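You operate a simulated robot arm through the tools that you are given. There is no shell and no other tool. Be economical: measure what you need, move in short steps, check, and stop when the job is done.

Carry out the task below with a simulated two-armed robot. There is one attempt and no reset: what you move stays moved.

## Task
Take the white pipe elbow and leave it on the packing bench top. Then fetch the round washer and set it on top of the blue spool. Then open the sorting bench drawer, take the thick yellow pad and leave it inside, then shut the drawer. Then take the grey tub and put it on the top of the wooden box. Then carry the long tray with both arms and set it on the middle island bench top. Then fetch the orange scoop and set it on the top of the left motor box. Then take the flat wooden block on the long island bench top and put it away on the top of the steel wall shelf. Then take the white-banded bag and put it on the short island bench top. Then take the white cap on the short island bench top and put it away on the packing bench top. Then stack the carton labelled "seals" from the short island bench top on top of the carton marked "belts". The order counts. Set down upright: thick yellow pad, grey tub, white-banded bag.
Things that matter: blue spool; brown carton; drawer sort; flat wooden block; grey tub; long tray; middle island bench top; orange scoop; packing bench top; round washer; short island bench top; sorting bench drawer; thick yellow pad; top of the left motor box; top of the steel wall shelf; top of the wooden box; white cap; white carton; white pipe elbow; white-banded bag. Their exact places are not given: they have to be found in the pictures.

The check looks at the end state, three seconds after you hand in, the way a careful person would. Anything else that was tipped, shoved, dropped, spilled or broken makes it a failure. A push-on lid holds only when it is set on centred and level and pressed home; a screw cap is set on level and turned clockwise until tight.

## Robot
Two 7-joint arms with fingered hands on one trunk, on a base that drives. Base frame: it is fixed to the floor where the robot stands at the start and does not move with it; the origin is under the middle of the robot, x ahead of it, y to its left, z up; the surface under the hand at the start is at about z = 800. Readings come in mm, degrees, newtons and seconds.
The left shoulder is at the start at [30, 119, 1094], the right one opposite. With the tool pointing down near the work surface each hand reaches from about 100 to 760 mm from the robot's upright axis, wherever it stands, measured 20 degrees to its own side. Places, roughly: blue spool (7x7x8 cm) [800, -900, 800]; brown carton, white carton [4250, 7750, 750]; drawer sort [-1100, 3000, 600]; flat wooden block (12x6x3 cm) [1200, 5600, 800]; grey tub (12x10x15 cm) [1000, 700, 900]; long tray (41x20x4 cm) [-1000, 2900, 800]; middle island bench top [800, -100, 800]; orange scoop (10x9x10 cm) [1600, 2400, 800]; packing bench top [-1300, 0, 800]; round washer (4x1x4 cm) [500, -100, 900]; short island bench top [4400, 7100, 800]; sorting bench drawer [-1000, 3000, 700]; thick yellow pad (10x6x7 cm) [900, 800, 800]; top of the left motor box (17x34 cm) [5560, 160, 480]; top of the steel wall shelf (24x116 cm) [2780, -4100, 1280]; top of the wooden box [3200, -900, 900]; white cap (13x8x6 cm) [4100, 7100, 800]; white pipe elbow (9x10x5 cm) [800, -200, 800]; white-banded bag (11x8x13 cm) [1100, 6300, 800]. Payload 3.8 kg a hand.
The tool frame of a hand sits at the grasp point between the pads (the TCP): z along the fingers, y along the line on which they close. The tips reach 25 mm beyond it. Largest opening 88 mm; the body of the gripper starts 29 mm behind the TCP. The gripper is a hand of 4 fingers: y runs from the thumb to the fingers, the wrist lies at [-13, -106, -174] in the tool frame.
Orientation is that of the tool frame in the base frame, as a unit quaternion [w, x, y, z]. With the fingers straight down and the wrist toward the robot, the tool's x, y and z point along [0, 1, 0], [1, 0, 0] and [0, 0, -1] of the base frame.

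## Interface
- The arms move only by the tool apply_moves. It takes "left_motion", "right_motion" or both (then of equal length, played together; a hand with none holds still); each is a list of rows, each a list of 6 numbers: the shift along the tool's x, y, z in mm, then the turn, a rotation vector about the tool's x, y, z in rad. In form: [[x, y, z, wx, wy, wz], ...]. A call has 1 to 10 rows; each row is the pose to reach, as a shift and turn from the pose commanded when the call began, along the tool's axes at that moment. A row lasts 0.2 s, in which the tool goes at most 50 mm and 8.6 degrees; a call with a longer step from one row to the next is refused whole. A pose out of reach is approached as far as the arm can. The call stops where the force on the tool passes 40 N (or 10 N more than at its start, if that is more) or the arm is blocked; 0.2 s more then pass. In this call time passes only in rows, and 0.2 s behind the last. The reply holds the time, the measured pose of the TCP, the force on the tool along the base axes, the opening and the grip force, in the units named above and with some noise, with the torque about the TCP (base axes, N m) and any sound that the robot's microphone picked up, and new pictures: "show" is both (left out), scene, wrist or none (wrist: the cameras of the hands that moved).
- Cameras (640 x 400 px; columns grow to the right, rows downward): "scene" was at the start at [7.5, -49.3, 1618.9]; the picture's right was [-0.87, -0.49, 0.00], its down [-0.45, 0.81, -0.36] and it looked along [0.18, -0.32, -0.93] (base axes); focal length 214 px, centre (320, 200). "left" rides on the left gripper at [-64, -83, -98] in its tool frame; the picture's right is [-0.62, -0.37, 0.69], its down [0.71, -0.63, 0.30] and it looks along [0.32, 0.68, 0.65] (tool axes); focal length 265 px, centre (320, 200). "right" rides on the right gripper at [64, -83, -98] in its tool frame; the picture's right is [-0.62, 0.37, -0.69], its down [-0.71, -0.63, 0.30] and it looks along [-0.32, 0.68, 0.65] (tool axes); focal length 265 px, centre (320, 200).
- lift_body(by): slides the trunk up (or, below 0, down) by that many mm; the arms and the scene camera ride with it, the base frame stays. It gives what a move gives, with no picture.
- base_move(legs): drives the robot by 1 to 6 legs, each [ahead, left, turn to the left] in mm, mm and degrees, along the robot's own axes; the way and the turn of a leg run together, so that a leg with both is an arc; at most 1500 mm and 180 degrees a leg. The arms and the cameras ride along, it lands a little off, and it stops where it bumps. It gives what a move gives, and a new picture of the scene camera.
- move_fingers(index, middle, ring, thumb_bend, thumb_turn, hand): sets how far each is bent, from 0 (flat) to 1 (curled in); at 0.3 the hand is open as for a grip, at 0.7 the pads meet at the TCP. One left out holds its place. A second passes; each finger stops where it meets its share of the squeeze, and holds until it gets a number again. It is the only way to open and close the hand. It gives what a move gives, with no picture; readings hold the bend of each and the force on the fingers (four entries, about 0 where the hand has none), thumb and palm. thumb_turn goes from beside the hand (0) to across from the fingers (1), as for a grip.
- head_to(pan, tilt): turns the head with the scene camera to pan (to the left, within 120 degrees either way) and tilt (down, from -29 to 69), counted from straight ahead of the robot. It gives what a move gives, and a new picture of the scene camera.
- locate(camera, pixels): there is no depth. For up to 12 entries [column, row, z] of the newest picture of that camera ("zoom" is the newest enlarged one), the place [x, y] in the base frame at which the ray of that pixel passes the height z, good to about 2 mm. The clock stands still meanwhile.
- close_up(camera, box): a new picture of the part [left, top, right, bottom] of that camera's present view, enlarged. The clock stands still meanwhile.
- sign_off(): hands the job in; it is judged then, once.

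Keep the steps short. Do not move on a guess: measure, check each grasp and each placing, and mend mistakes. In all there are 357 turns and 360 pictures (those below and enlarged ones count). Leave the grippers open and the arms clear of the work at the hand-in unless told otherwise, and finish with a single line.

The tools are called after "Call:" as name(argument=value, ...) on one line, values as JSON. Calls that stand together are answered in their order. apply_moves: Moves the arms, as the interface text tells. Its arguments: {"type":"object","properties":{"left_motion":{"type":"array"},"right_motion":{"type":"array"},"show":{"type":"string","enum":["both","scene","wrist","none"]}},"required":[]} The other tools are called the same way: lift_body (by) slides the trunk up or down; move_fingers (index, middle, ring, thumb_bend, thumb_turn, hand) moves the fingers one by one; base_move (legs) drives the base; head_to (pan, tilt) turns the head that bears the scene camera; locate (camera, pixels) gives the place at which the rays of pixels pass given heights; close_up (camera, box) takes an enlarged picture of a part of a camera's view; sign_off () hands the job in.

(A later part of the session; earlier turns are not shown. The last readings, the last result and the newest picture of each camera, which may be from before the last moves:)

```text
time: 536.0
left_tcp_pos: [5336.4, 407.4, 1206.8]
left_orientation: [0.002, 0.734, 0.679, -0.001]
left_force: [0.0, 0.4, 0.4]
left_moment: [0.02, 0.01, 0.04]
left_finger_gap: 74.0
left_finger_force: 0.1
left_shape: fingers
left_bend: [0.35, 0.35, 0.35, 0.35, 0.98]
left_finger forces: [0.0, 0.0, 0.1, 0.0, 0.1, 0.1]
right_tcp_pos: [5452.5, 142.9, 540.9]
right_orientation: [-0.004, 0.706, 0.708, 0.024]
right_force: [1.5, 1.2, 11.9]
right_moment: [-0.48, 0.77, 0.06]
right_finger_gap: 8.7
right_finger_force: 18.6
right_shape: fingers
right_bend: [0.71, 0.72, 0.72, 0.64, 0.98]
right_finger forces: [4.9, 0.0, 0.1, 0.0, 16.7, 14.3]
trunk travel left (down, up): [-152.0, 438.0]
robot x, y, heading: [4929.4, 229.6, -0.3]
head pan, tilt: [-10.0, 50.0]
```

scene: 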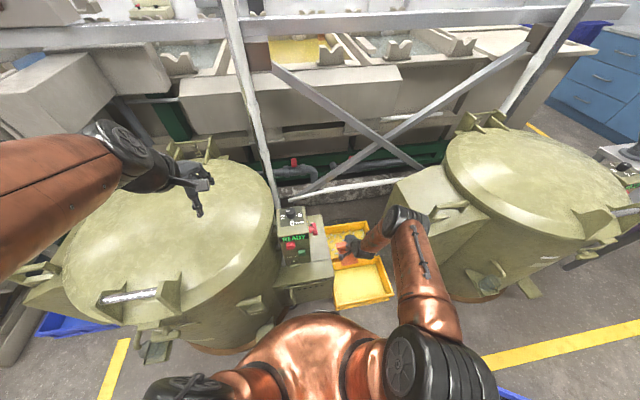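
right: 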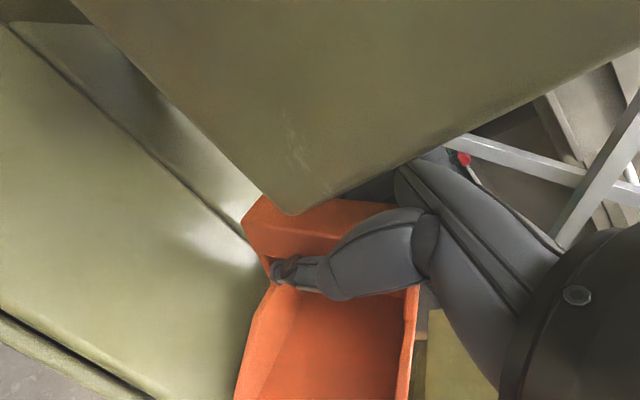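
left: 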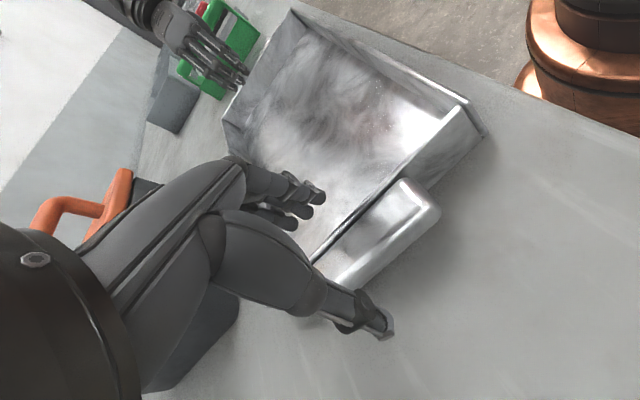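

Call:
apply_moves(right_motion=[[2, 6, 8, 0, 0, 0], [2, 6, 16, 0, 0, 0]], show="none")

Call:
close_up(camera="right", box=[140, 120, 440, 400])

```text
time: 536.6
left_tcp_pos: [5334.2, 407.1, 1205.9]
left_orientation: [0.001, 0.734, 0.68, -0.001]
left_force: [0.2, 0.3, -0.5]
left_moment: [-0.01, 0.04, 0.03]
left_finger_gap: 73.9
left_finger_force: 0.0
left_shape: fingers
left_bend: [0.35, 0.35, 0.35, 0.35, 0.98]
left_finger forces: [0.1, 0.0, 0.1, 0.0, 0.1, 0.0]
right_tcp_pos: [5465.7, 147.5, 533.6]
right_orientation: [0.002, 0.706, 0.708, 0.028]
right_force: [-6.2, 2.6, 25.4]
right_moment: [-1.17, 0.15, -0.26]
right_finger_gap: 11.3
right_finger_force: 33.6
right_shape: fingers
right_bend: [0.67, 0.72, 0.72, 0.64, 0.97]
right_finger forces: [11.0, 0.1, 0.0, 0.0, 31.1, 25.5]
trunk travel left (down, up): [-152.0, 438.0]
robot x, y, heading: [4933.8, 225.4, -0.1]
head pan, tilt: [-10.0, 50.0]
stopped in row 2 (right hand): the force on the tool passed its limit at 48 N (the readings are from after the stop); the commanded pose is now the measured one
```

```text
1.43 times, centred on (290, 260) of right
```

zoom: 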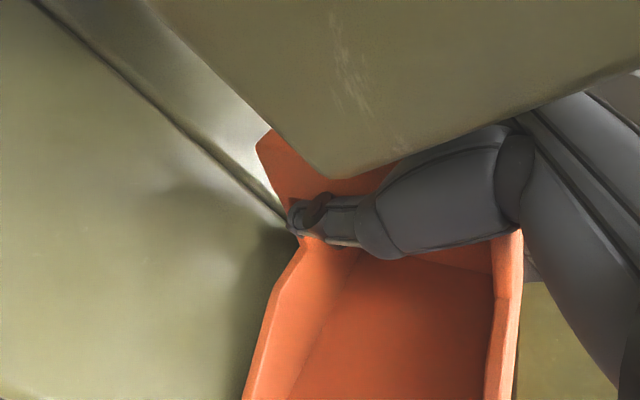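

Relieve pressure slightly, then open the hand so the scoop settles on the box top.

Call:
apply_moves(right_motion=[[0, 0, -8, 0, 0, 0]], show="wrist")

Call:
locate(camera="right", pixels=[[270, 205, 520], [345, 190, 520], [400, 240, 530], [235, 395, 490], [265, 285, 520], [412, 300, 520], [0, 310, 480], [150, 398, 480], [405, 395, 480]])

```text
time: 537.0
left_tcp_pos: [5337.0, 406.4, 1204.6]
left_orientation: [0.001, 0.734, 0.679, -0.002]
left_force: [-0.2, 1.1, 0.1]
left_moment: [-0.02, -0.01, 0.01]
left_finger_gap: 73.8
left_finger_force: 0.0
left_shape: fingers
left_bend: [0.35, 0.35, 0.35, 0.35, 0.98]
left_finger forces: [0.1, 0.0, 0.1, 0.0, 0.0, 0.0]
right_tcp_pos: [5460.6, 147.1, 536.9]
right_orientation: [-0.003, 0.706, 0.708, 0.024]
right_force: [0.9, 0.1, 0.9]
right_moment: [-0.04, 0.11, -0.02]
right_finger_gap: 11.0
right_finger_force: 22.8
right_shape: fingers
right_bend: [0.66, 0.72, 0.72, 0.65, 0.97]
right_finger forces: [4.2, 0.0, 1.6, 0.0, 18.8, 19.6]
trunk travel left (down, up): [-152.0, 438.0]
robot x, y, heading: [4936.6, 226.2, 0.1]
head pan, tilt: [-10.0, 50.0]
```

right: 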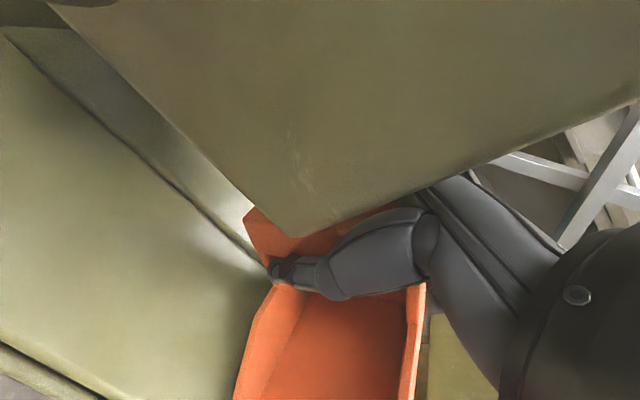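

```text
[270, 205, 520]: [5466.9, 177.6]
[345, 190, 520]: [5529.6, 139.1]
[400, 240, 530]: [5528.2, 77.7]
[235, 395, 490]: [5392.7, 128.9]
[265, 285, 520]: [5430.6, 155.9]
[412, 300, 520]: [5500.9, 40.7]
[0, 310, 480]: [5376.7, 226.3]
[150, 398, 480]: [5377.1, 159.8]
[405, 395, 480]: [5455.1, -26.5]
```

The scoop's centre is too near the right edge. Pull out to the right, turn the hand 90° (wrist to the right), and re-approach.

Call:
apply_moves(right_motion=[[0, 0, -30, 0, 0, 0], [0, 0, -60, 0, 0, 0], [-40, -10, -60, 0, 0, 0], [-80, -20, -60, 0, 0, 0], [-120, -30, -60, 0, 0, 0], [-160, -40, -60, 0, 0, 0]], show="none")

Call:
apply_moves(right_motion=[[0, 0, 0, 0, 0, -0.149], [0, 0, 0, 0, 0, -0.298], [0, 0, 0, 0, 0, -0.447], [0, 0, 0, 0, 0, -0.596], [0, 0, 0, 0, 0, -0.745], [0, 0, 0, 0, 0, -0.894], [0, 0, 0, 0, 0, -1.043], [0, 0, 0, 0, 0, -1.192], [0, 0, 0, 0, 0, -1.341], [0, 0, 0, 0, 0, -1.49]], show="both")

```text
time: 538.4
left_tcp_pos: [5335.7, 406.7, 1204.5]
left_orientation: [0.001, 0.735, 0.679, 0.0]
left_force: [-0.1, 1.1, 0.4]
left_moment: [-0.02, -0.01, 0.0]
left_finger_gap: 73.8
left_finger_force: 0.0
left_shape: fingers
left_bend: [0.35, 0.35, 0.35, 0.35, 0.98]
left_finger forces: [0.0, 0.0, 0.0, 0.1, 0.0, 0.0]
right_tcp_pos: [5421.8, -16.3, 591.7]
right_orientation: [-0.001, 0.706, 0.708, 0.025]
right_force: [1.0, 0.1, -0.3]
right_moment: [0.03, 0.0, 0.04]
right_finger_gap: 10.2
right_finger_force: 15.4
right_shape: fingers
right_bend: [0.65, 0.72, 0.72, 0.66, 0.96]
right_finger forces: [3.8, 0.1, 0.0, 0.0, 14.1, 13.0]
trunk travel left (down, up): [-152.0, 438.0]
robot x, y, heading: [4937.7, 226.7, -0.1]
head pan, tilt: [-10.0, 50.0]
```

```text
time: 540.6
left_tcp_pos: [5336.3, 406.6, 1205.3]
left_orientation: [0.001, 0.735, 0.679, -0.001]
left_force: [0.3, 0.1, 0.0]
left_moment: [-0.01, 0.01, 0.04]
left_finger_gap: 74.1
left_finger_force: 0.1
left_shape: fingers
left_bend: [0.35, 0.35, 0.35, 0.35, 0.98]
left_finger forces: [0.1, 0.0, 0.1, 0.0, 0.1, 0.1]
right_tcp_pos: [5421.1, -16.3, 590.9]
right_orientation: [0.016, 0.037, 0.999, 0.019]
right_force: [0.6, 0.5, -1.3]
right_moment: [-0.02, 0.02, 0.0]
right_finger_gap: 9.7
right_finger_force: 8.9
right_shape: fingers
right_bend: [0.65, 0.72, 0.72, 0.65, 0.97]
right_finger forces: [3.7, 0.0, 0.1, 0.0, 7.5, 6.8]
trunk travel left (down, up): [-152.0, 438.0]
robot x, y, heading: [4931.3, 226.6, -0.1]
head pan, tilt: [-10.0, 50.0]
```

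scene: 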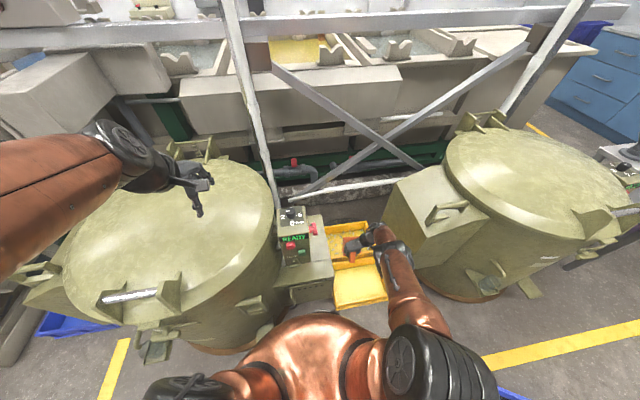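
right: 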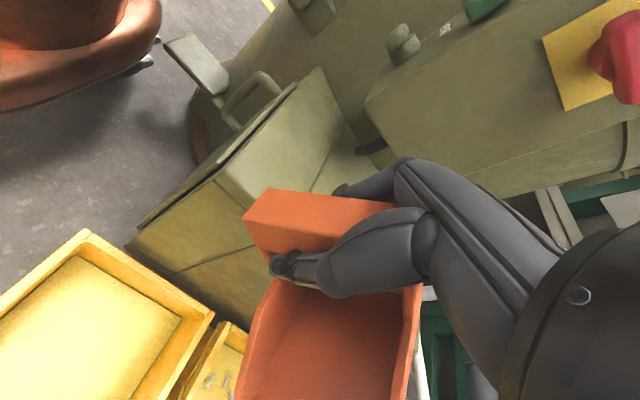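

Slide the hand left under the panel, with force monitoring.

Call:
apply_moves(right_motion=[[0, 30, 8, 0, 0, -0.07], [0, 65, 16, 0, 0, -0.07], [0, 100, 16, 0, 0, -0.07], [0, 125, 16, 0, 0, -0.07], [0, 140, 16, 0, 0, -0.07]], show="wrist")

Call:
close_up(camera="scene", box=[260, 200, 420, 300])

```text
time: 541.8
left_tcp_pos: [5337.4, 407.3, 1206.6]
left_orientation: [0.001, 0.734, 0.679, -0.001]
left_force: [0.6, 0.5, 0.3]
left_moment: [0.0, 0.04, -0.01]
left_finger_gap: 74.1
left_finger_force: 0.0
left_shape: fingers
left_bend: [0.35, 0.35, 0.35, 0.35, 0.98]
left_finger forces: [0.0, 0.1, 0.0, 0.1, 0.1, 0.0]
right_tcp_pos: [5433.2, 124.0, 580.6]
right_orientation: [0.017, 0.004, 1.0, 0.019]
right_force: [-0.2, -0.1, -0.7]
right_moment: [0.04, 0.06, -0.02]
right_finger_gap: 9.7
right_finger_force: 8.6
right_shape: fingers
right_bend: [0.65, 0.72, 0.72, 0.65, 0.97]
right_finger forces: [3.8, 0.0, 0.1, 0.0, 7.3, 6.4]
trunk travel left (down, up): [-152.0, 438.0]
robot x, y, heading: [4936.8, 226.7, 0.1]
head pan, tilt: [-10.0, 50.0]
```

right: 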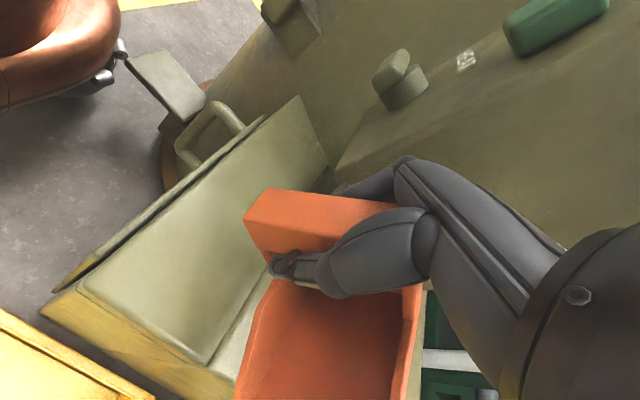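

```text
4.00 times, centred on (340, 250) of scene
```

zoom: 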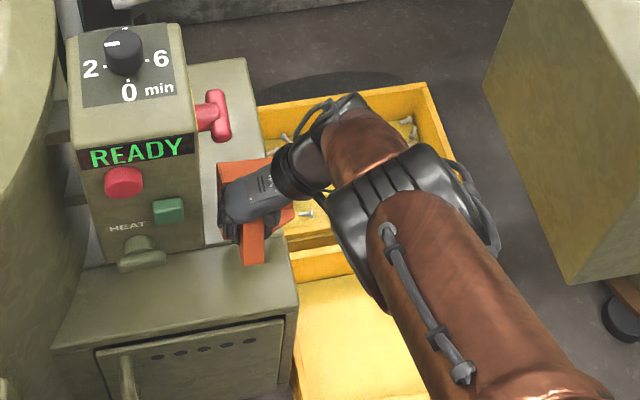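

Good position. Move 12 mm further left and lower until contact.

Call:
apply_moves(right_motion=[[0, 12, 5, 0, 0, 0], [0, 12, 20, 0, 0, 0], [0, 12, 32, 0, 0, 0]], show="none")

Call:
apply_moves(right_motion=[[0, 0, 8, 0, 0, 0]], show="none")

Call:
close_up(camera="right", box=[0, 0, 640, 400])

```text
time: 542.6
left_tcp_pos: [5336.7, 406.9, 1206.0]
left_orientation: [0.002, 0.734, 0.679, -0.001]
left_force: [-0.4, 0.1, 0.0]
left_moment: [0.0, -0.01, -0.01]
left_finger_gap: 74.2
left_finger_force: 0.2
left_shape: fingers
left_bend: [0.35, 0.35, 0.35, 0.35, 0.98]
left_finger forces: [0.0, 0.0, 0.1, 0.0, 0.0, 0.0]
right_tcp_pos: [5432.0, 135.7, 575.4]
right_orientation: [0.016, 0.004, 1.0, 0.02]
right_force: [0.1, 0.2, -0.9]
right_moment: [-0.02, -0.01, 0.01]
right_finger_gap: 9.8
right_finger_force: 8.7
right_shape: fingers
right_bend: [0.65, 0.72, 0.72, 0.65, 0.97]
right_finger forces: [3.8, 0.0, 0.0, 0.0, 7.2, 6.5]
right hand out of reach, approached as far as the arm can: row 2, 3
trunk travel left (down, up): [-152.0, 438.0]
robot x, y, heading: [4932.2, 227.9, 0.1]
head pan, tilt: [-10.0, 50.0]
```

```text
time: 543.0
left_tcp_pos: [5336.9, 406.1, 1205.5]
left_orientation: [0.002, 0.734, 0.679, -0.001]
left_force: [-0.2, 0.0, -0.3]
left_moment: [0.02, 0.01, 0.01]
left_finger_gap: 74.1
left_finger_force: 0.1
left_shape: fingers
left_bend: [0.35, 0.35, 0.35, 0.35, 0.98]
left_finger forces: [0.0, 0.0, 0.1, 0.1, 0.0, 0.0]
right_tcp_pos: [5421.1, 141.9, 568.3]
right_orientation: [0.004, -0.001, 1.0, 0.025]
right_force: [1.1, -5.6, 1.0]
right_moment: [0.14, 0.02, -0.08]
right_finger_gap: 9.5
right_finger_force: 11.2
right_shape: fingers
right_bend: [0.65, 0.72, 0.72, 0.65, 0.97]
right_finger forces: [3.8, 4.9, 0.1, 0.0, 7.3, 6.3]
right hand out of reach, approached as far as the arm can: row 1
trunk travel left (down, up): [-152.0, 438.0]
robot x, y, heading: [4934.6, 230.3, -0.6]
head pan, tilt: [-10.0, 50.0]
```

```text
1.00 times, centred on (320, 200) of right (not enlarged: the box is as wide or as high as the picture)
```

zoom: 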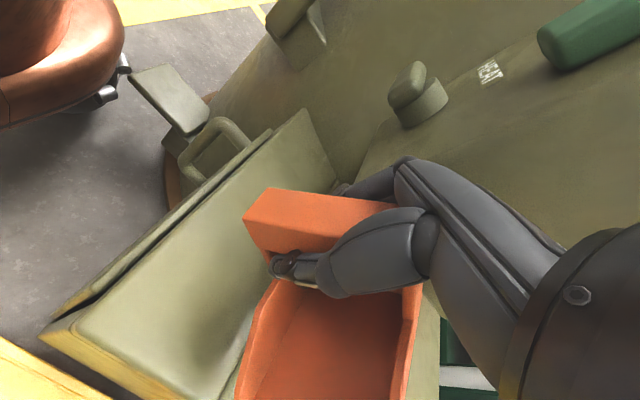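

Use the trunk for lowering.

Call:
lift_body(by=-15)

Call:
lift_body(by=-10)

```text
time: 543.6
left_tcp_pos: [5336.5, 406.3, 1190.2]
left_orientation: [0.001, 0.735, 0.678, -0.001]
left_force: [-0.3, 0.1, 0.9]
left_moment: [-0.01, 0.0, 0.02]
left_finger_gap: 73.9
left_finger_force: 0.2
left_shape: fingers
left_bend: [0.35, 0.35, 0.35, 0.35, 0.98]
left_finger forces: [0.1, 0.0, 0.1, 0.0, 0.0, 0.0]
right_tcp_pos: [5419.7, 142.8, 554.4]
right_orientation: [0.002, -0.003, 1.0, 0.025]
right_force: [0.5, -5.5, -3.4]
right_moment: [0.0, 0.06, -0.07]
right_finger_gap: 9.5
right_finger_force: 10.8
right_shape: fingers
right_bend: [0.65, 0.72, 0.72, 0.65, 0.97]
right_finger forces: [3.9, 5.7, 0.0, 0.0, 7.3, 6.2]
trunk travel left (down, up): [-137.0, 453.0]
robot x, y, heading: [4935.5, 223.0, -0.2]
head pan, tilt: [-10.0, 50.0]
```

```text
time: 544.2
left_tcp_pos: [5335.9, 406.1, 1179.5]
left_orientation: [0.001, 0.734, 0.679, -0.001]
left_force: [0.7, -0.7, -0.6]
left_moment: [0.01, -0.01, -0.03]
left_finger_gap: 74.0
left_finger_force: 0.0
left_shape: fingers
left_bend: [0.35, 0.35, 0.35, 0.35, 0.98]
left_finger forces: [0.0, 0.1, 0.0, 0.0, 0.0, 0.0]
right_tcp_pos: [5421.5, 143.0, 544.2]
right_orientation: [0.002, -0.003, 1.0, 0.024]
right_force: [0.6, -3.7, -2.7]
right_moment: [0.07, 0.06, -0.09]
right_finger_gap: 9.8
right_finger_force: 11.9
right_shape: fingers
right_bend: [0.65, 0.72, 0.72, 0.65, 0.97]
right_finger forces: [3.9, 4.7, 0.1, 0.1, 7.4, 6.3]
trunk travel left (down, up): [-127.0, 463.0]
robot x, y, heading: [4933.0, 224.5, -0.1]
head pan, tilt: [-10.0, 50.0]
```

Call:
lift_body(by=-10)

Call:
lift_body(by=-8)

Call:
close_up(camera="right", box=[0, 0, 640, 400])

```text
time: 544.8
left_tcp_pos: [5335.8, 406.4, 1170.0]
left_orientation: [0.002, 0.734, 0.679, -0.001]
left_force: [-0.8, 0.1, -0.1]
left_moment: [0.02, 0.0, -0.02]
left_finger_gap: 74.0
left_finger_force: 0.1
left_shape: fingers
left_bend: [0.35, 0.35, 0.35, 0.35, 0.98]
left_finger forces: [0.0, 0.1, 0.0, 0.1, 0.0, 0.1]
right_tcp_pos: [5422.2, 142.9, 535.6]
right_orientation: [0.005, -0.002, 1.0, 0.025]
right_force: [0.8, -1.8, 10.9]
right_moment: [-0.55, -0.47, -0.05]
right_finger_gap: 10.2
right_finger_force: 19.4
right_shape: fingers
right_bend: [0.67, 0.72, 0.72, 0.64, 0.97]
right_finger forces: [6.3, 3.6, 0.8, 0.0, 13.8, 14.8]
trunk travel left (down, up): [-117.0, 473.0]
robot x, y, heading: [4934.7, 227.7, -0.4]
head pan, tilt: [-10.0, 50.0]
```

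```text
time: 545.3
left_tcp_pos: [5334.1, 407.1, 1162.4]
left_orientation: [0.003, 0.734, 0.679, 0.0]
left_force: [-0.6, -1.0, 1.0]
left_moment: [-0.01, 0.01, 0.04]
left_finger_gap: 73.7
left_finger_force: 0.0
left_shape: fingers
left_bend: [0.35, 0.35, 0.35, 0.35, 0.98]
left_finger forces: [0.1, 0.1, 0.0, 0.0, 0.0, 0.0]
right_tcp_pos: [5421.0, 143.0, 529.0]
right_orientation: [0.006, -0.002, 1.0, 0.026]
right_force: [-3.9, -1.1, 27.8]
right_moment: [-0.64, -1.2, 0.0]
right_finger_gap: 11.6
right_finger_force: 32.1
right_shape: fingers
right_bend: [0.68, 0.72, 0.72, 0.63, 0.98]
right_finger forces: [10.8, 1.9, 1.1, 0.0, 21.7, 29.1]
trunk travel left (down, up): [-109.0, 481.0]
robot x, y, heading: [4935.0, 225.7, 0.2]
head pan, tilt: [-10.0, 50.0]
```

```text
1.00 times, centred on (320, 200) of right (not enlarged: the box is as wide or as high as the picture)
```

zoom: 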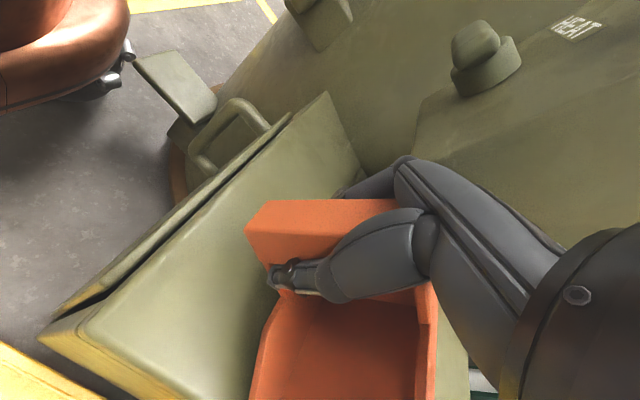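

Contact on the box top. Relieve a few mm and open the fingers.

Call:
lift_body(by=6)

Call:
move_fingers(hand="right", index=0.4, middle=0.4, ring=0.4, thumb_bend=0.4)

Call:
close_up(camera="right", box=[0, 0, 640, 400])

```text
time: 545.9
left_tcp_pos: [5336.4, 406.0, 1168.8]
left_orientation: [0.001, 0.734, 0.679, -0.001]
left_force: [-0.2, -0.5, 0.5]
left_moment: [0.03, 0.0, -0.01]
left_finger_gap: 73.9
left_finger_force: 0.1
left_shape: fingers
left_bend: [0.35, 0.35, 0.35, 0.35, 0.98]
left_finger forces: [0.0, 0.0, 0.0, 0.1, 0.0, 0.0]
right_tcp_pos: [5420.5, 143.7, 531.6]
right_orientation: [0.002, -0.002, 1.0, 0.024]
right_force: [1.6, -0.5, 2.9]
right_moment: [-0.33, -0.26, 0.1]
right_finger_gap: 12.3
right_finger_force: 21.2
right_shape: fingers
right_bend: [0.67, 0.72, 0.72, 0.63, 0.98]
right_finger forces: [6.0, 0.0, 2.0, 0.0, 16.7, 17.7]
trunk travel left (down, up): [-115.0, 475.0]
robot x, y, heading: [4933.6, 227.8, -0.2]
head pan, tilt: [-10.0, 50.0]
```

```text
time: 546.9
left_tcp_pos: [5338.7, 403.7, 1168.3]
left_orientation: [0.001, 0.734, 0.679, -0.001]
left_force: [-0.2, 0.0, -0.3]
left_moment: [-0.02, -0.03, 0.01]
left_finger_gap: 73.8
left_finger_force: 0.1
left_shape: fingers
left_bend: [0.35, 0.35, 0.35, 0.35, 0.98]
left_finger forces: [0.1, 0.0, 0.0, 0.0, 0.0, 0.1]
right_tcp_pos: [5418.5, 139.0, 528.3]
right_orientation: [0.001, -0.002, 1.0, 0.022]
right_force: [-3.1, -26.8, -27.0]
right_moment: [0.08, 0.04, -0.12]
right_finger_gap: 63.4
right_finger_force: 20.4
right_shape: fingers
right_bend: [0.4, 0.49, 0.4, 0.4, 0.97]
right_finger forces: [0.0, 35.6, 0.0, 0.0, 2.2, 3.7]
trunk travel left (down, up): [-115.0, 475.0]
robot x, y, heading: [4937.5, 225.6, -0.1]
head pan, tilt: [-10.0, 50.0]
```

```text
1.00 times, centred on (320, 200) of right (not enlarged: the box is as wide or as high as the picture)
```

zoom: 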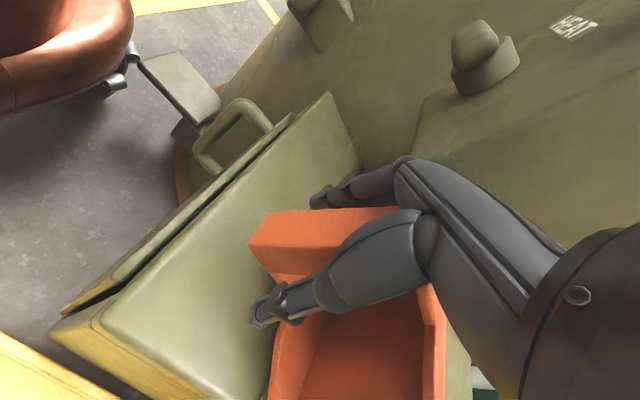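

A finger presses the panel. Ease fingers to 0.47, shift right 14 mm, then rise.

Call:
move_fingers(hand="right", index=0.47, middle=0.5, ring=0.47, thumb_bend=0.4)

Call:
apply_moves(right_motion=[[0, -7, 0, 0, 0, 0], [0, -14, 0, 0, 0, 0]], show="wrist")

```text
time: 547.9
left_tcp_pos: [5335.7, 404.7, 1168.3]
left_orientation: [0.002, 0.734, 0.679, -0.001]
left_force: [-0.2, 0.4, -1.1]
left_moment: [0.01, -0.02, -0.01]
left_finger_gap: 73.9
left_finger_force: 0.1
left_shape: fingers
left_bend: [0.35, 0.35, 0.35, 0.35, 0.98]
left_finger forces: [0.0, 0.0, 0.0, 0.1, 0.0, 0.0]
right_tcp_pos: [5420.8, 139.5, 530.0]
right_orientation: [0.001, -0.002, 1.0, 0.025]
right_force: [-7.6, -25.7, -17.9]
right_moment: [0.34, -0.17, 0.09]
right_finger_gap: 56.0
right_finger_force: 17.8
right_shape: fingers
right_bend: [0.47, 0.58, 0.47, 0.4, 0.97]
right_finger forces: [0.0, 29.8, 0.0, 0.0, 2.4, 3.6]
trunk travel left (down, up): [-115.0, 475.0]
robot x, y, heading: [4932.7, 227.0, -0.1]
head pan, tilt: [-10.0, 50.0]
```

```text
time: 548.5
left_tcp_pos: [5334.9, 407.8, 1168.7]
left_orientation: [0.001, 0.733, 0.68, 0.0]
left_force: [-0.2, -0.2, 0.5]
left_moment: [-0.03, -0.03, 0.02]
left_finger_gap: 73.9
left_finger_force: 0.0
left_shape: fingers
left_bend: [0.35, 0.35, 0.35, 0.35, 0.98]
left_finger forces: [0.1, 0.0, 0.0, 0.0, 0.0, 0.0]
right_tcp_pos: [5424.3, 132.5, 533.0]
right_orientation: [0.004, -0.003, 1.0, 0.028]
right_force: [0.4, -0.1, -0.8]
right_moment: [-0.01, 0.02, 0.0]
right_finger_gap: 56.1
right_finger_force: 2.5
right_shape: fingers
right_bend: [0.47, 0.5, 0.47, 0.4, 0.97]
right_finger forces: [0.0, 0.0, 0.0, 0.0, 1.9, 3.3]
trunk travel left (down, up): [-115.0, 475.0]
robot x, y, heading: [4934.8, 226.5, -0.0]
head pan, tilt: [-10.0, 50.0]
```

right: 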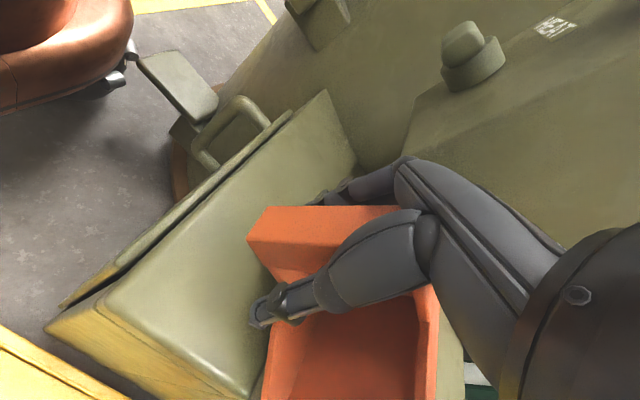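

Call:
lift_body(by=20)

Call:
lift_body(by=25)

Call:
close_up(camera="right", box=[0, 0, 640, 400])

```text
time: 549.1
left_tcp_pos: [5336.6, 406.0, 1188.1]
left_orientation: [0.002, 0.734, 0.679, -0.001]
left_force: [-0.2, 0.5, 0.0]
left_moment: [0.01, -0.01, 0.0]
left_finger_gap: 74.1
left_finger_force: 0.0
left_shape: fingers
left_bend: [0.35, 0.35, 0.35, 0.35, 0.98]
left_finger forces: [0.0, 0.0, 0.0, 0.0, 0.0, 0.1]
right_tcp_pos: [5422.1, 128.3, 552.9]
right_orientation: [0.003, -0.002, 1.0, 0.024]
right_force: [-0.5, -1.8, 0.7]
right_moment: [0.04, 0.04, -0.03]
right_finger_gap: 56.0
right_finger_force: 1.5
right_shape: fingers
right_bend: [0.47, 0.51, 0.47, 0.4, 0.97]
right_finger forces: [0.0, 1.4, 0.0, 0.0, 0.7, 0.0]
trunk travel left (down, up): [-135.0, 455.0]
robot x, y, heading: [4935.7, 226.4, -0.2]
head pan, tilt: [-10.0, 50.0]
```

```text
time: 549.9
left_tcp_pos: [5335.9, 405.6, 1213.7]
left_orientation: [0.002, 0.735, 0.678, -0.002]
left_force: [0.1, 0.3, -0.1]
left_moment: [0.01, 0.0, 0.03]
left_finger_gap: 73.9
left_finger_force: 0.0
left_shape: fingers
left_bend: [0.35, 0.35, 0.35, 0.35, 0.98]
left_finger forces: [0.1, 0.1, 0.1, 0.1, 0.1, 0.1]
right_tcp_pos: [5422.5, 129.1, 576.0]
right_orientation: [0.004, -0.002, 1.0, 0.025]
right_force: [-0.1, -3.7, 1.0]
right_moment: [0.13, -0.01, -0.03]
right_finger_gap: 56.3
right_finger_force: 2.1
right_shape: fingers
right_bend: [0.47, 0.52, 0.47, 0.4, 0.97]
right_finger forces: [0.1, 4.1, 0.0, 0.1, 0.0, 0.1]
trunk travel left (down, up): [-160.0, 430.0]
robot x, y, heading: [4933.3, 227.1, -0.2]
head pan, tilt: [-10.0, 50.0]
```

```text
1.00 times, centred on (320, 200) of right (not enlarged: the box is as wide or as high as the picture)
```

zoom: 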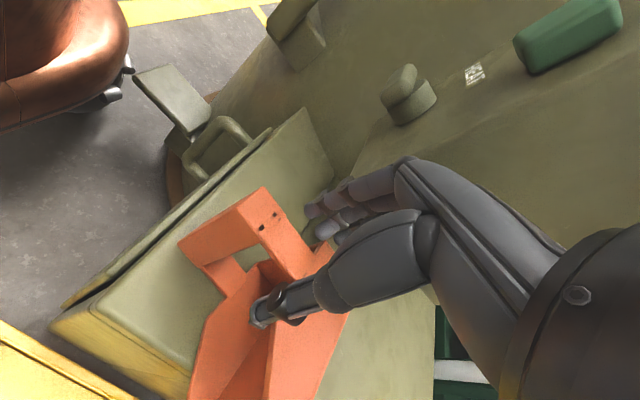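

The scoop lies on the box top. Continue withdrawing: up and slightly right.

Call:
apply_moves(right_motion=[[0, -6, 0, 0, 0, 0]], show="none")

Call:
lift_body(by=30)

Call:
lift_body(by=40)

Call:
close_up(camera="right", box=[0, 0, 640, 400])

```text
time: 550.2
left_tcp_pos: [5335.5, 406.9, 1213.6]
left_orientation: [0.002, 0.734, 0.679, -0.001]
left_force: [-0.2, 0.2, -0.3]
left_moment: [-0.01, 0.0, -0.02]
left_finger_gap: 73.9
left_finger_force: 0.0
left_shape: fingers
left_bend: [0.35, 0.35, 0.35, 0.35, 0.98]
left_finger forces: [0.0, 0.0, 0.1, 0.0, 0.0, 0.0]
right_tcp_pos: [5420.6, 123.9, 577.1]
right_orientation: [0.002, -0.002, 1.0, 0.024]
right_force: [-0.8, -0.1, 1.0]
right_moment: [0.02, 0.0, -0.02]
right_finger_gap: 56.2
right_finger_force: 0.3
right_shape: fingers
right_bend: [0.47, 0.5, 0.47, 0.4, 0.97]
right_finger forces: [0.0, 0.0, 0.1, 0.0, 0.1, 0.0]
trunk travel left (down, up): [-160.0, 430.0]
robot x, y, heading: [4933.0, 228.6, -0.1]
head pan, tilt: [-10.0, 50.0]
```

```text
time: 551.0
left_tcp_pos: [5335.9, 406.5, 1243.1]
left_orientation: [0.001, 0.735, 0.678, -0.001]
left_force: [0.4, 1.0, 1.1]
left_moment: [-0.02, -0.01, -0.02]
left_finger_gap: 74.0
left_finger_force: 0.1
left_shape: fingers
left_bend: [0.35, 0.35, 0.35, 0.35, 0.98]
left_finger forces: [0.0, 0.0, 0.0, 0.1, 0.0, 0.0]
right_tcp_pos: [5421.3, 122.9, 606.3]
right_orientation: [0.003, -0.001, 1.0, 0.024]
right_force: [0.4, 0.7, 0.0]
right_moment: [-0.02, -0.01, 0.01]
right_finger_gap: 56.2
right_finger_force: 0.1
right_shape: fingers
right_bend: [0.47, 0.5, 0.47, 0.4, 0.97]
right_finger forces: [0.0, 0.0, 0.0, 0.1, 0.0, 0.0]
trunk travel left (down, up): [-190.0, 400.0]
robot x, y, heading: [4933.0, 229.5, -0.0]
head pan, tilt: [-10.0, 50.0]
```

```text
time: 551.8
left_tcp_pos: [5335.5, 405.5, 1283.5]
left_orientation: [0.001, 0.734, 0.679, -0.001]
left_force: [0.1, -0.2, 0.3]
left_moment: [0.04, 0.02, 0.0]
left_finger_gap: 74.0
left_finger_force: 0.0
left_shape: fingers
left_bend: [0.35, 0.35, 0.35, 0.35, 0.98]
left_finger forces: [0.1, 0.0, 0.0, 0.1, 0.0, 0.0]
right_tcp_pos: [5422.0, 123.5, 645.8]
right_orientation: [0.003, -0.002, 1.0, 0.024]
right_force: [0.1, -0.1, 0.0]
right_moment: [0.01, -0.03, -0.01]
right_finger_gap: 56.3
right_finger_force: 0.1
right_shape: fingers
right_bend: [0.47, 0.5, 0.47, 0.4, 0.97]
right_finger forces: [0.1, 0.0, 0.0, 0.1, 0.0, 0.0]
trunk travel left (down, up): [-230.0, 360.0]
robot x, y, heading: [4934.3, 225.7, -0.2]
head pan, tilt: [-10.0, 50.0]
```

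```text
1.00 times, centred on (320, 200) of right (not enlarged: the box is as wide or as high as the picture)
```

zoom: 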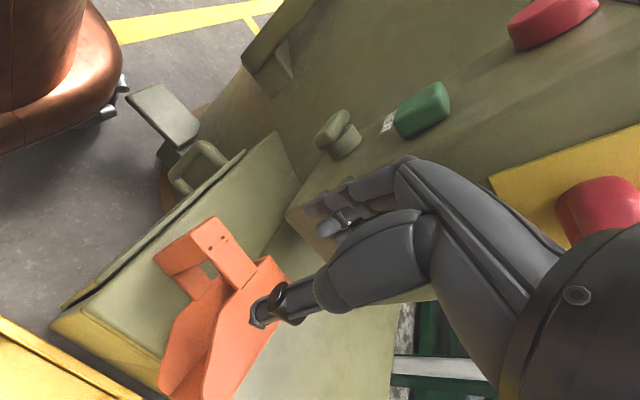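

Slide right clear of the panel, then rise and view the scoop.

Call:
apply_moves(right_motion=[[0, -40, 0, 0, 0, 0], [0, -80, 0, 0, 0, 0], [0, -120, 0, 0, 0, 0]], show="none")

Call:
lift_body(by=150)

Call:
close_up(camera="scene", box=[260, 200, 420, 310])

Call:
close_up(camera="right", box=[0, 0, 640, 400])

```text
time: 552.6
left_tcp_pos: [5337.3, 406.8, 1282.6]
left_orientation: [0.001, 0.734, 0.679, -0.001]
left_force: [0.3, 0.4, 0.2]
left_moment: [0.01, -0.01, 0.01]
left_finger_gap: 73.7
left_finger_force: 0.1
left_shape: fingers
left_bend: [0.35, 0.35, 0.35, 0.35, 0.98]
left_finger forces: [0.0, 0.0, 0.0, 0.0, 0.1, 0.0]
right_tcp_pos: [5414.6, 36.8, 654.3]
right_orientation: [0.004, -0.003, 1.0, 0.025]
right_force: [0.2, 0.2, -0.2]
right_moment: [0.02, 0.03, -0.01]
right_finger_gap: 56.1
right_finger_force: 0.2
right_shape: fingers
right_bend: [0.47, 0.5, 0.47, 0.4, 0.97]
right_finger forces: [0.0, 0.1, 0.0, 0.0, 0.0, 0.1]
right hand out of reach, approached as far as the arm can: row 1, 2, 3
trunk travel left (down, up): [-230.0, 360.0]
robot x, y, heading: [4932.1, 223.9, 0.0]
head pan, tilt: [-10.0, 50.0]
```

```text
time: 554.4
left_tcp_pos: [5336.1, 406.2, 1432.2]
left_orientation: [0.001, 0.734, 0.679, -0.002]
left_force: [0.6, 0.4, -0.3]
left_moment: [-0.05, 0.03, 0.03]
left_finger_gap: 73.9
left_finger_force: 0.1
left_shape: fingers
left_bend: [0.35, 0.35, 0.35, 0.35, 0.98]
left_finger forces: [0.0, 0.0, 0.0, 0.0, 0.1, 0.0]
right_tcp_pos: [5414.1, 37.9, 803.8]
right_orientation: [0.004, -0.001, 1.0, 0.025]
right_force: [0.9, 0.0, 0.1]
right_moment: [-0.03, 0.0, 0.01]
right_finger_gap: 56.2
right_finger_force: 0.0
right_shape: fingers
right_bend: [0.47, 0.5, 0.47, 0.4, 0.97]
right_finger forces: [0.0, 0.1, 0.0, 0.0, 0.0, 0.0]
trunk travel left (down, up): [-380.0, 210.0]
robot x, y, heading: [4932.8, 225.6, 0.1]
head pan, tilt: [-10.0, 50.0]
```

```text
3.64 times, centred on (340, 255) of scene
```

zoom: 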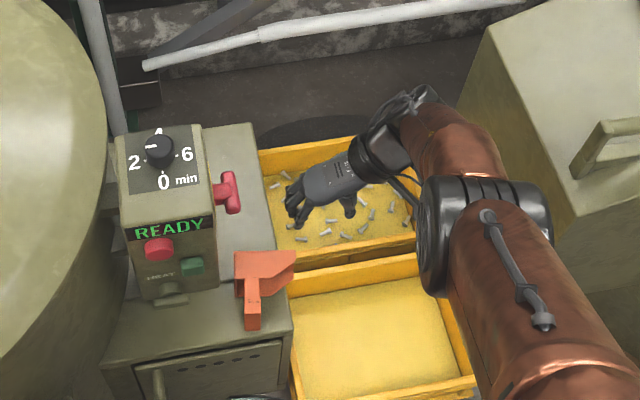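

```text
1.00 times, centred on (320, 200) of right (not enlarged: the box is as wide or as high as the picture)
```

zoom: 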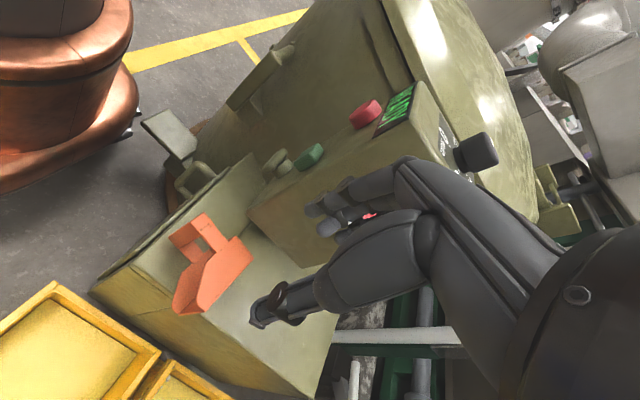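

The scoop is on the motor box top. Retract: default yaw for the right hand and lower the left hand to a neutral height (no pictures).

Call:
apply_moves(left_motion=[[0, 0, 20, 0, 0, 0], [0, 0, 40, 0, 0, 0], [0, 0, 60, 0, 0, 0], [0, 0, 80, 0, 0, 0], [0, 0, 100, 0, 0, 0], [0, 0, 120, 0, 0, 0], [0, 0, 130, 0, 0, 0], [0, 0, 140, 0, 0, 0], [0, 0, 150, 0, 0, 0], [0, 0, 150, 0, 0, 0]], right_motion=[[5, -10, -20, 0, 0, 0.149], [10, -20, -40, 0, 0, 0.298], [15, -30, -60, 0, 0, 0.447], [20, -40, -80, 0, 0, 0.596], [25, -50, -100, 0, 0, 0.745], [30, -60, -120, 0, 0, 0.894], [35, -70, -140, 0, 0, 1.043], [40, -80, -160, 0, 0, 1.192], [45, -90, -180, 0, 0, 1.341], [50, -100, -200, 0, 0, 1.49]], show="none")

```text
time: 556.6
left_tcp_pos: [5336.4, 405.8, 1283.2]
left_orientation: [0.002, 0.734, 0.679, -0.001]
left_force: [0.7, 0.1, -0.4]
left_moment: [-0.02, 0.0, 0.01]
left_finger_gap: 73.8
left_finger_force: 0.1
left_shape: fingers
left_bend: [0.35, 0.35, 0.35, 0.35, 0.98]
left_finger forces: [0.0, 0.0, 0.0, 0.0, 0.0, 0.1]
right_tcp_pos: [5361.2, -71.1, 999.8]
right_orientation: [-0.014, 0.676, 0.736, 0.019]
right_force: [-0.1, 0.4, -0.1]
right_moment: [-0.01, 0.0, 0.01]
right_finger_gap: 56.1
right_finger_force: 0.0
right_shape: fingers
right_bend: [0.47, 0.5, 0.47, 0.4, 0.98]
right_finger forces: [0.0, 0.0, 0.0, 0.1, 0.1, 0.0]
trunk travel left (down, up): [-380.0, 210.0]
robot x, y, heading: [4931.7, 224.9, 0.2]
head pan, tilt: [-10.0, 50.0]
```

Drive back north along the aisle.

Call:
base_move(legs=[[-170, 0, 0], [0, 0, 90], [1500, 0, 0], [1500, 0, 0], [590, 0, 0], [0, 0, 90]])

```text
time: 582.5
left_tcp_pos: [4381.4, 3629.7, 1282.9]
left_orientation: [0.001, -0.662, 0.749, 0.002]
left_force: [0.0, -0.7, 0.9]
left_moment: [0.0, -0.01, 0.01]
left_finger_gap: 74.0
left_finger_force: 0.0
left_shape: fingers
left_bend: [0.35, 0.35, 0.35, 0.35, 0.98]
left_finger forces: [0.0, 0.1, 0.0, 0.0, 0.1, 0.0]
right_tcp_pos: [4375.9, 4108.3, 999.5]
right_orientation: [0.021, 0.721, -0.692, 0.014]
right_force: [0.4, 0.0, -1.2]
right_moment: [0.0, 0.02, 0.02]
right_finger_gap: 56.4
right_finger_force: 0.0
right_shape: fingers
right_bend: [0.47, 0.5, 0.47, 0.4, 0.98]
right_finger forces: [0.0, 0.0, 0.0, 0.0, 0.0, 0.0]
trunk travel left (down, up): [-380.0, 210.0]
robot x, y, heading: [4788.9, 3793.1, 177.4]
head pan, tilt: [-10.0, 50.0]
```

scene: 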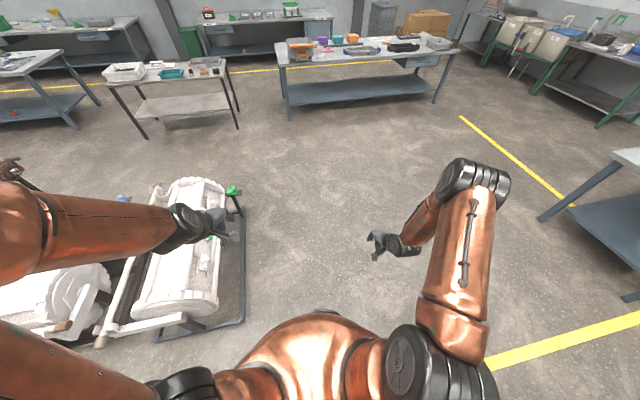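

Call:
locate(camera="scene", pixels=[[228, 76, 800], [224, 60, 800], [283, 66, 800], [276, 40, 800], [287, 118, 0], [238, 127, 0], [437, 100, 0], [458, 45, 800], [223, 110, 0], [600, 127, 0]])

```text
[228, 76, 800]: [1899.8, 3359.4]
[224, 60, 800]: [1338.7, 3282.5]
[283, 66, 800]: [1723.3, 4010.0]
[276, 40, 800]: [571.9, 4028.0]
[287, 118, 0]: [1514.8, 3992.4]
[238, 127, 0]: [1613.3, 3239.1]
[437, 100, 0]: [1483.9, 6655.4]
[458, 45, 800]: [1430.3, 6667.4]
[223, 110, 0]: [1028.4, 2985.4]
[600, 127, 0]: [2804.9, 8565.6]
```

Call:
base_move(legs=[[0, 150, 2.6], [1500, 0, 0], [1150, 0, 0]])

```text
time: 596.3
left_tcp_pos: [1748.1, 3484.4, 1283.4]
left_orientation: [-0.001, -0.676, 0.737, 0.001]
left_force: [0.2, -0.3, 0.3]
left_moment: [0.01, 0.0, -0.02]
left_finger_gap: 74.1
left_finger_force: 0.1
left_shape: fingers
left_bend: [0.35, 0.35, 0.35, 0.35, 0.98]
left_finger forces: [0.1, 0.1, 0.1, 0.0, 0.0, 0.0]
right_tcp_pos: [1724.9, 3961.7, 1000.9]
right_orientation: [0.021, 0.734, -0.678, 0.014]
right_force: [0.2, 0.6, 1.0]
right_moment: [-0.01, 0.02, 0.0]
right_finger_gap: 56.1
right_finger_force: 0.0
right_shape: fingers
right_bend: [0.47, 0.5, 0.47, 0.4, 0.98]
right_finger forces: [0.0, 0.0, 0.1, 0.0, 0.0, 0.0]
trunk travel left (down, up): [-380.0, 210.0]
robot x, y, heading: [2151.3, 3659.6, 179.4]
head pan, tilt: [-10.0, 50.0]
```

scene: 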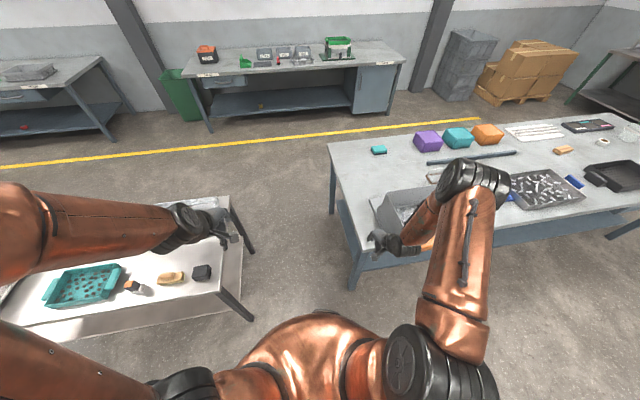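

Raise the trunk for clearance and pass through the gap.

Call:
lift_body(by=120)

Call:
locate(camera="scene", pixels=[[243, 292, 800], [228, 196, 800], [357, 250, 800], [330, 145, 800], [253, 320, 0], [351, 288, 0], [563, 150, 815], [430, 222, 900]])

```text
time: 597.8
left_tcp_pos: [1747.9, 3484.7, 1402.0]
left_orientation: [0.001, -0.676, 0.737, 0.002]
left_force: [0.1, 0.2, 0.5]
left_moment: [0.02, 0.01, -0.01]
left_finger_gap: 74.0
left_finger_force: 0.1
left_shape: fingers
left_bend: [0.35, 0.35, 0.35, 0.35, 0.98]
left_finger forces: [0.0, 0.0, 0.0, 0.0, 0.0, 0.1]
right_tcp_pos: [1724.4, 3961.7, 1119.2]
right_orientation: [0.02, 0.734, -0.679, 0.014]
right_force: [0.1, 0.2, -0.3]
right_moment: [0.02, 0.02, -0.03]
right_finger_gap: 55.8
right_finger_force: 0.1
right_shape: fingers
right_bend: [0.47, 0.5, 0.47, 0.4, 0.98]
right_finger forces: [0.0, 0.0, 0.0, 0.0, 0.0, 0.0]
trunk travel left (down, up): [-500.0, 90.0]
robot x, y, heading: [2149.6, 3660.3, 179.5]
head pan, tilt: [-10.0, 50.0]
```

```text
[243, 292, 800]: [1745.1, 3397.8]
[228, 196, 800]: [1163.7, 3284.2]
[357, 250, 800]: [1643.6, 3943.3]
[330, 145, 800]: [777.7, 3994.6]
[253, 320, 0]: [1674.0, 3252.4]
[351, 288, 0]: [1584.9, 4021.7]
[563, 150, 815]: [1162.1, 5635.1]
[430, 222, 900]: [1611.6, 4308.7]
```

Call:
base_move(legs=[[0, 42, 0.5], [800, 0, 0], [850, 0, 0]])

```text
time: 606.7
left_tcp_pos: [104.4, 3438.6, 1404.0]
left_orientation: [0.001, -0.681, 0.732, 0.002]
left_force: [-0.2, -0.1, 0.7]
left_moment: [0.02, 0.01, -0.02]
left_finger_gap: 73.9
left_finger_force: 0.0
left_shape: fingers
left_bend: [0.35, 0.35, 0.35, 0.35, 0.98]
left_finger forces: [0.0, 0.0, 0.1, 0.0, 0.0, 0.1]
right_tcp_pos: [75.4, 3915.3, 1119.8]
right_orientation: [0.02, 0.739, -0.674, 0.014]
right_force: [-0.2, -0.3, 0.0]
right_moment: [0.03, 0.03, 0.0]
right_finger_gap: 55.8
right_finger_force: 0.0
right_shape: fingers
right_bend: [0.47, 0.5, 0.47, 0.4, 0.98]
right_finger forces: [0.1, 0.0, 0.0, 0.0, 0.0, 0.0]
trunk travel left (down, up): [-500.0, 90.0]
robot x, y, heading: [502.2, 3622.0, -179.8]
head pan, tilt: [-10.0, 50.0]
```

scene: 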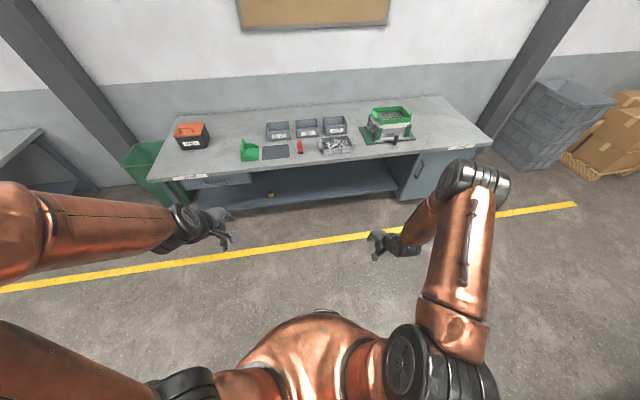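

Call:
base_move(legs=[[30, 0, 0], [0, -1500, 0], [0, -680, 0], [0, 0, 180]])

```text
time: 625.3
left_tcp_pos: [867.9, 5994.1, 1402.4]
left_orientation: [0.001, 0.736, 0.677, 0.0]
left_force: [-0.1, -0.5, 0.0]
left_moment: [0.04, 0.01, 0.01]
left_finger_gap: 74.0
left_finger_force: 0.1
left_shape: fingers
left_bend: [0.35, 0.35, 0.35, 0.35, 0.98]
left_finger forces: [0.0, 0.1, 0.1, 0.0, 0.0, 0.0]
right_tcp_pos: [894.1, 5515.8, 1119.9]
right_orientation: [-0.014, 0.678, 0.735, 0.02]
right_force: [-0.5, -0.3, 0.1]
right_moment: [-0.04, 0.0, 0.01]
right_finger_gap: 56.1
right_finger_force: 0.0
right_shape: fingers
right_bend: [0.47, 0.5, 0.47, 0.4, 0.98]
right_finger forces: [0.0, 0.1, 0.1, 0.0, 0.1, 0.0]
trunk travel left (down, up): [-500.0, 90.0]
robot x, y, heading: [465.9, 5816.8, -0.3]
head pan, tilt: [-10.0, 50.0]
```

scene: 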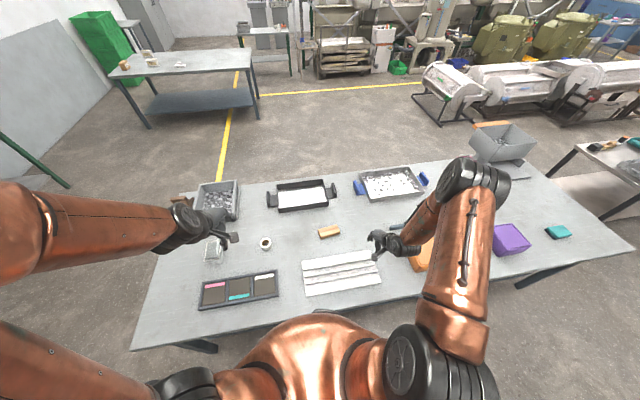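

Call:
close_up(camera="scene", box=[160, 180, 360, 300])

Call:
locate(camera="scene", pixels=[[329, 231, 815], [318, 233, 820], [340, 228, 820], [329, 236, 800], [212, 250, 800], [180, 200, 850], [212, 240, 900]])

```text
3.20 times, centred on (260, 240) of scene
```

zoom: 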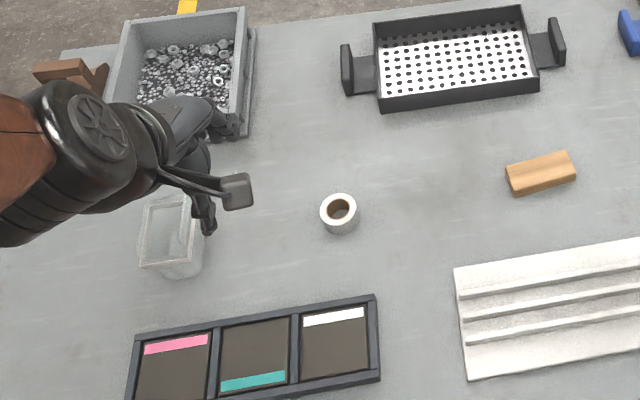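

```text
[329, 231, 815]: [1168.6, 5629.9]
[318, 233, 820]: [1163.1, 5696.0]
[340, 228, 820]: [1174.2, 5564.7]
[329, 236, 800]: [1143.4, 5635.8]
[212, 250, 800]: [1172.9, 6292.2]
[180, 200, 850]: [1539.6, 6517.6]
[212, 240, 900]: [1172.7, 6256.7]
```

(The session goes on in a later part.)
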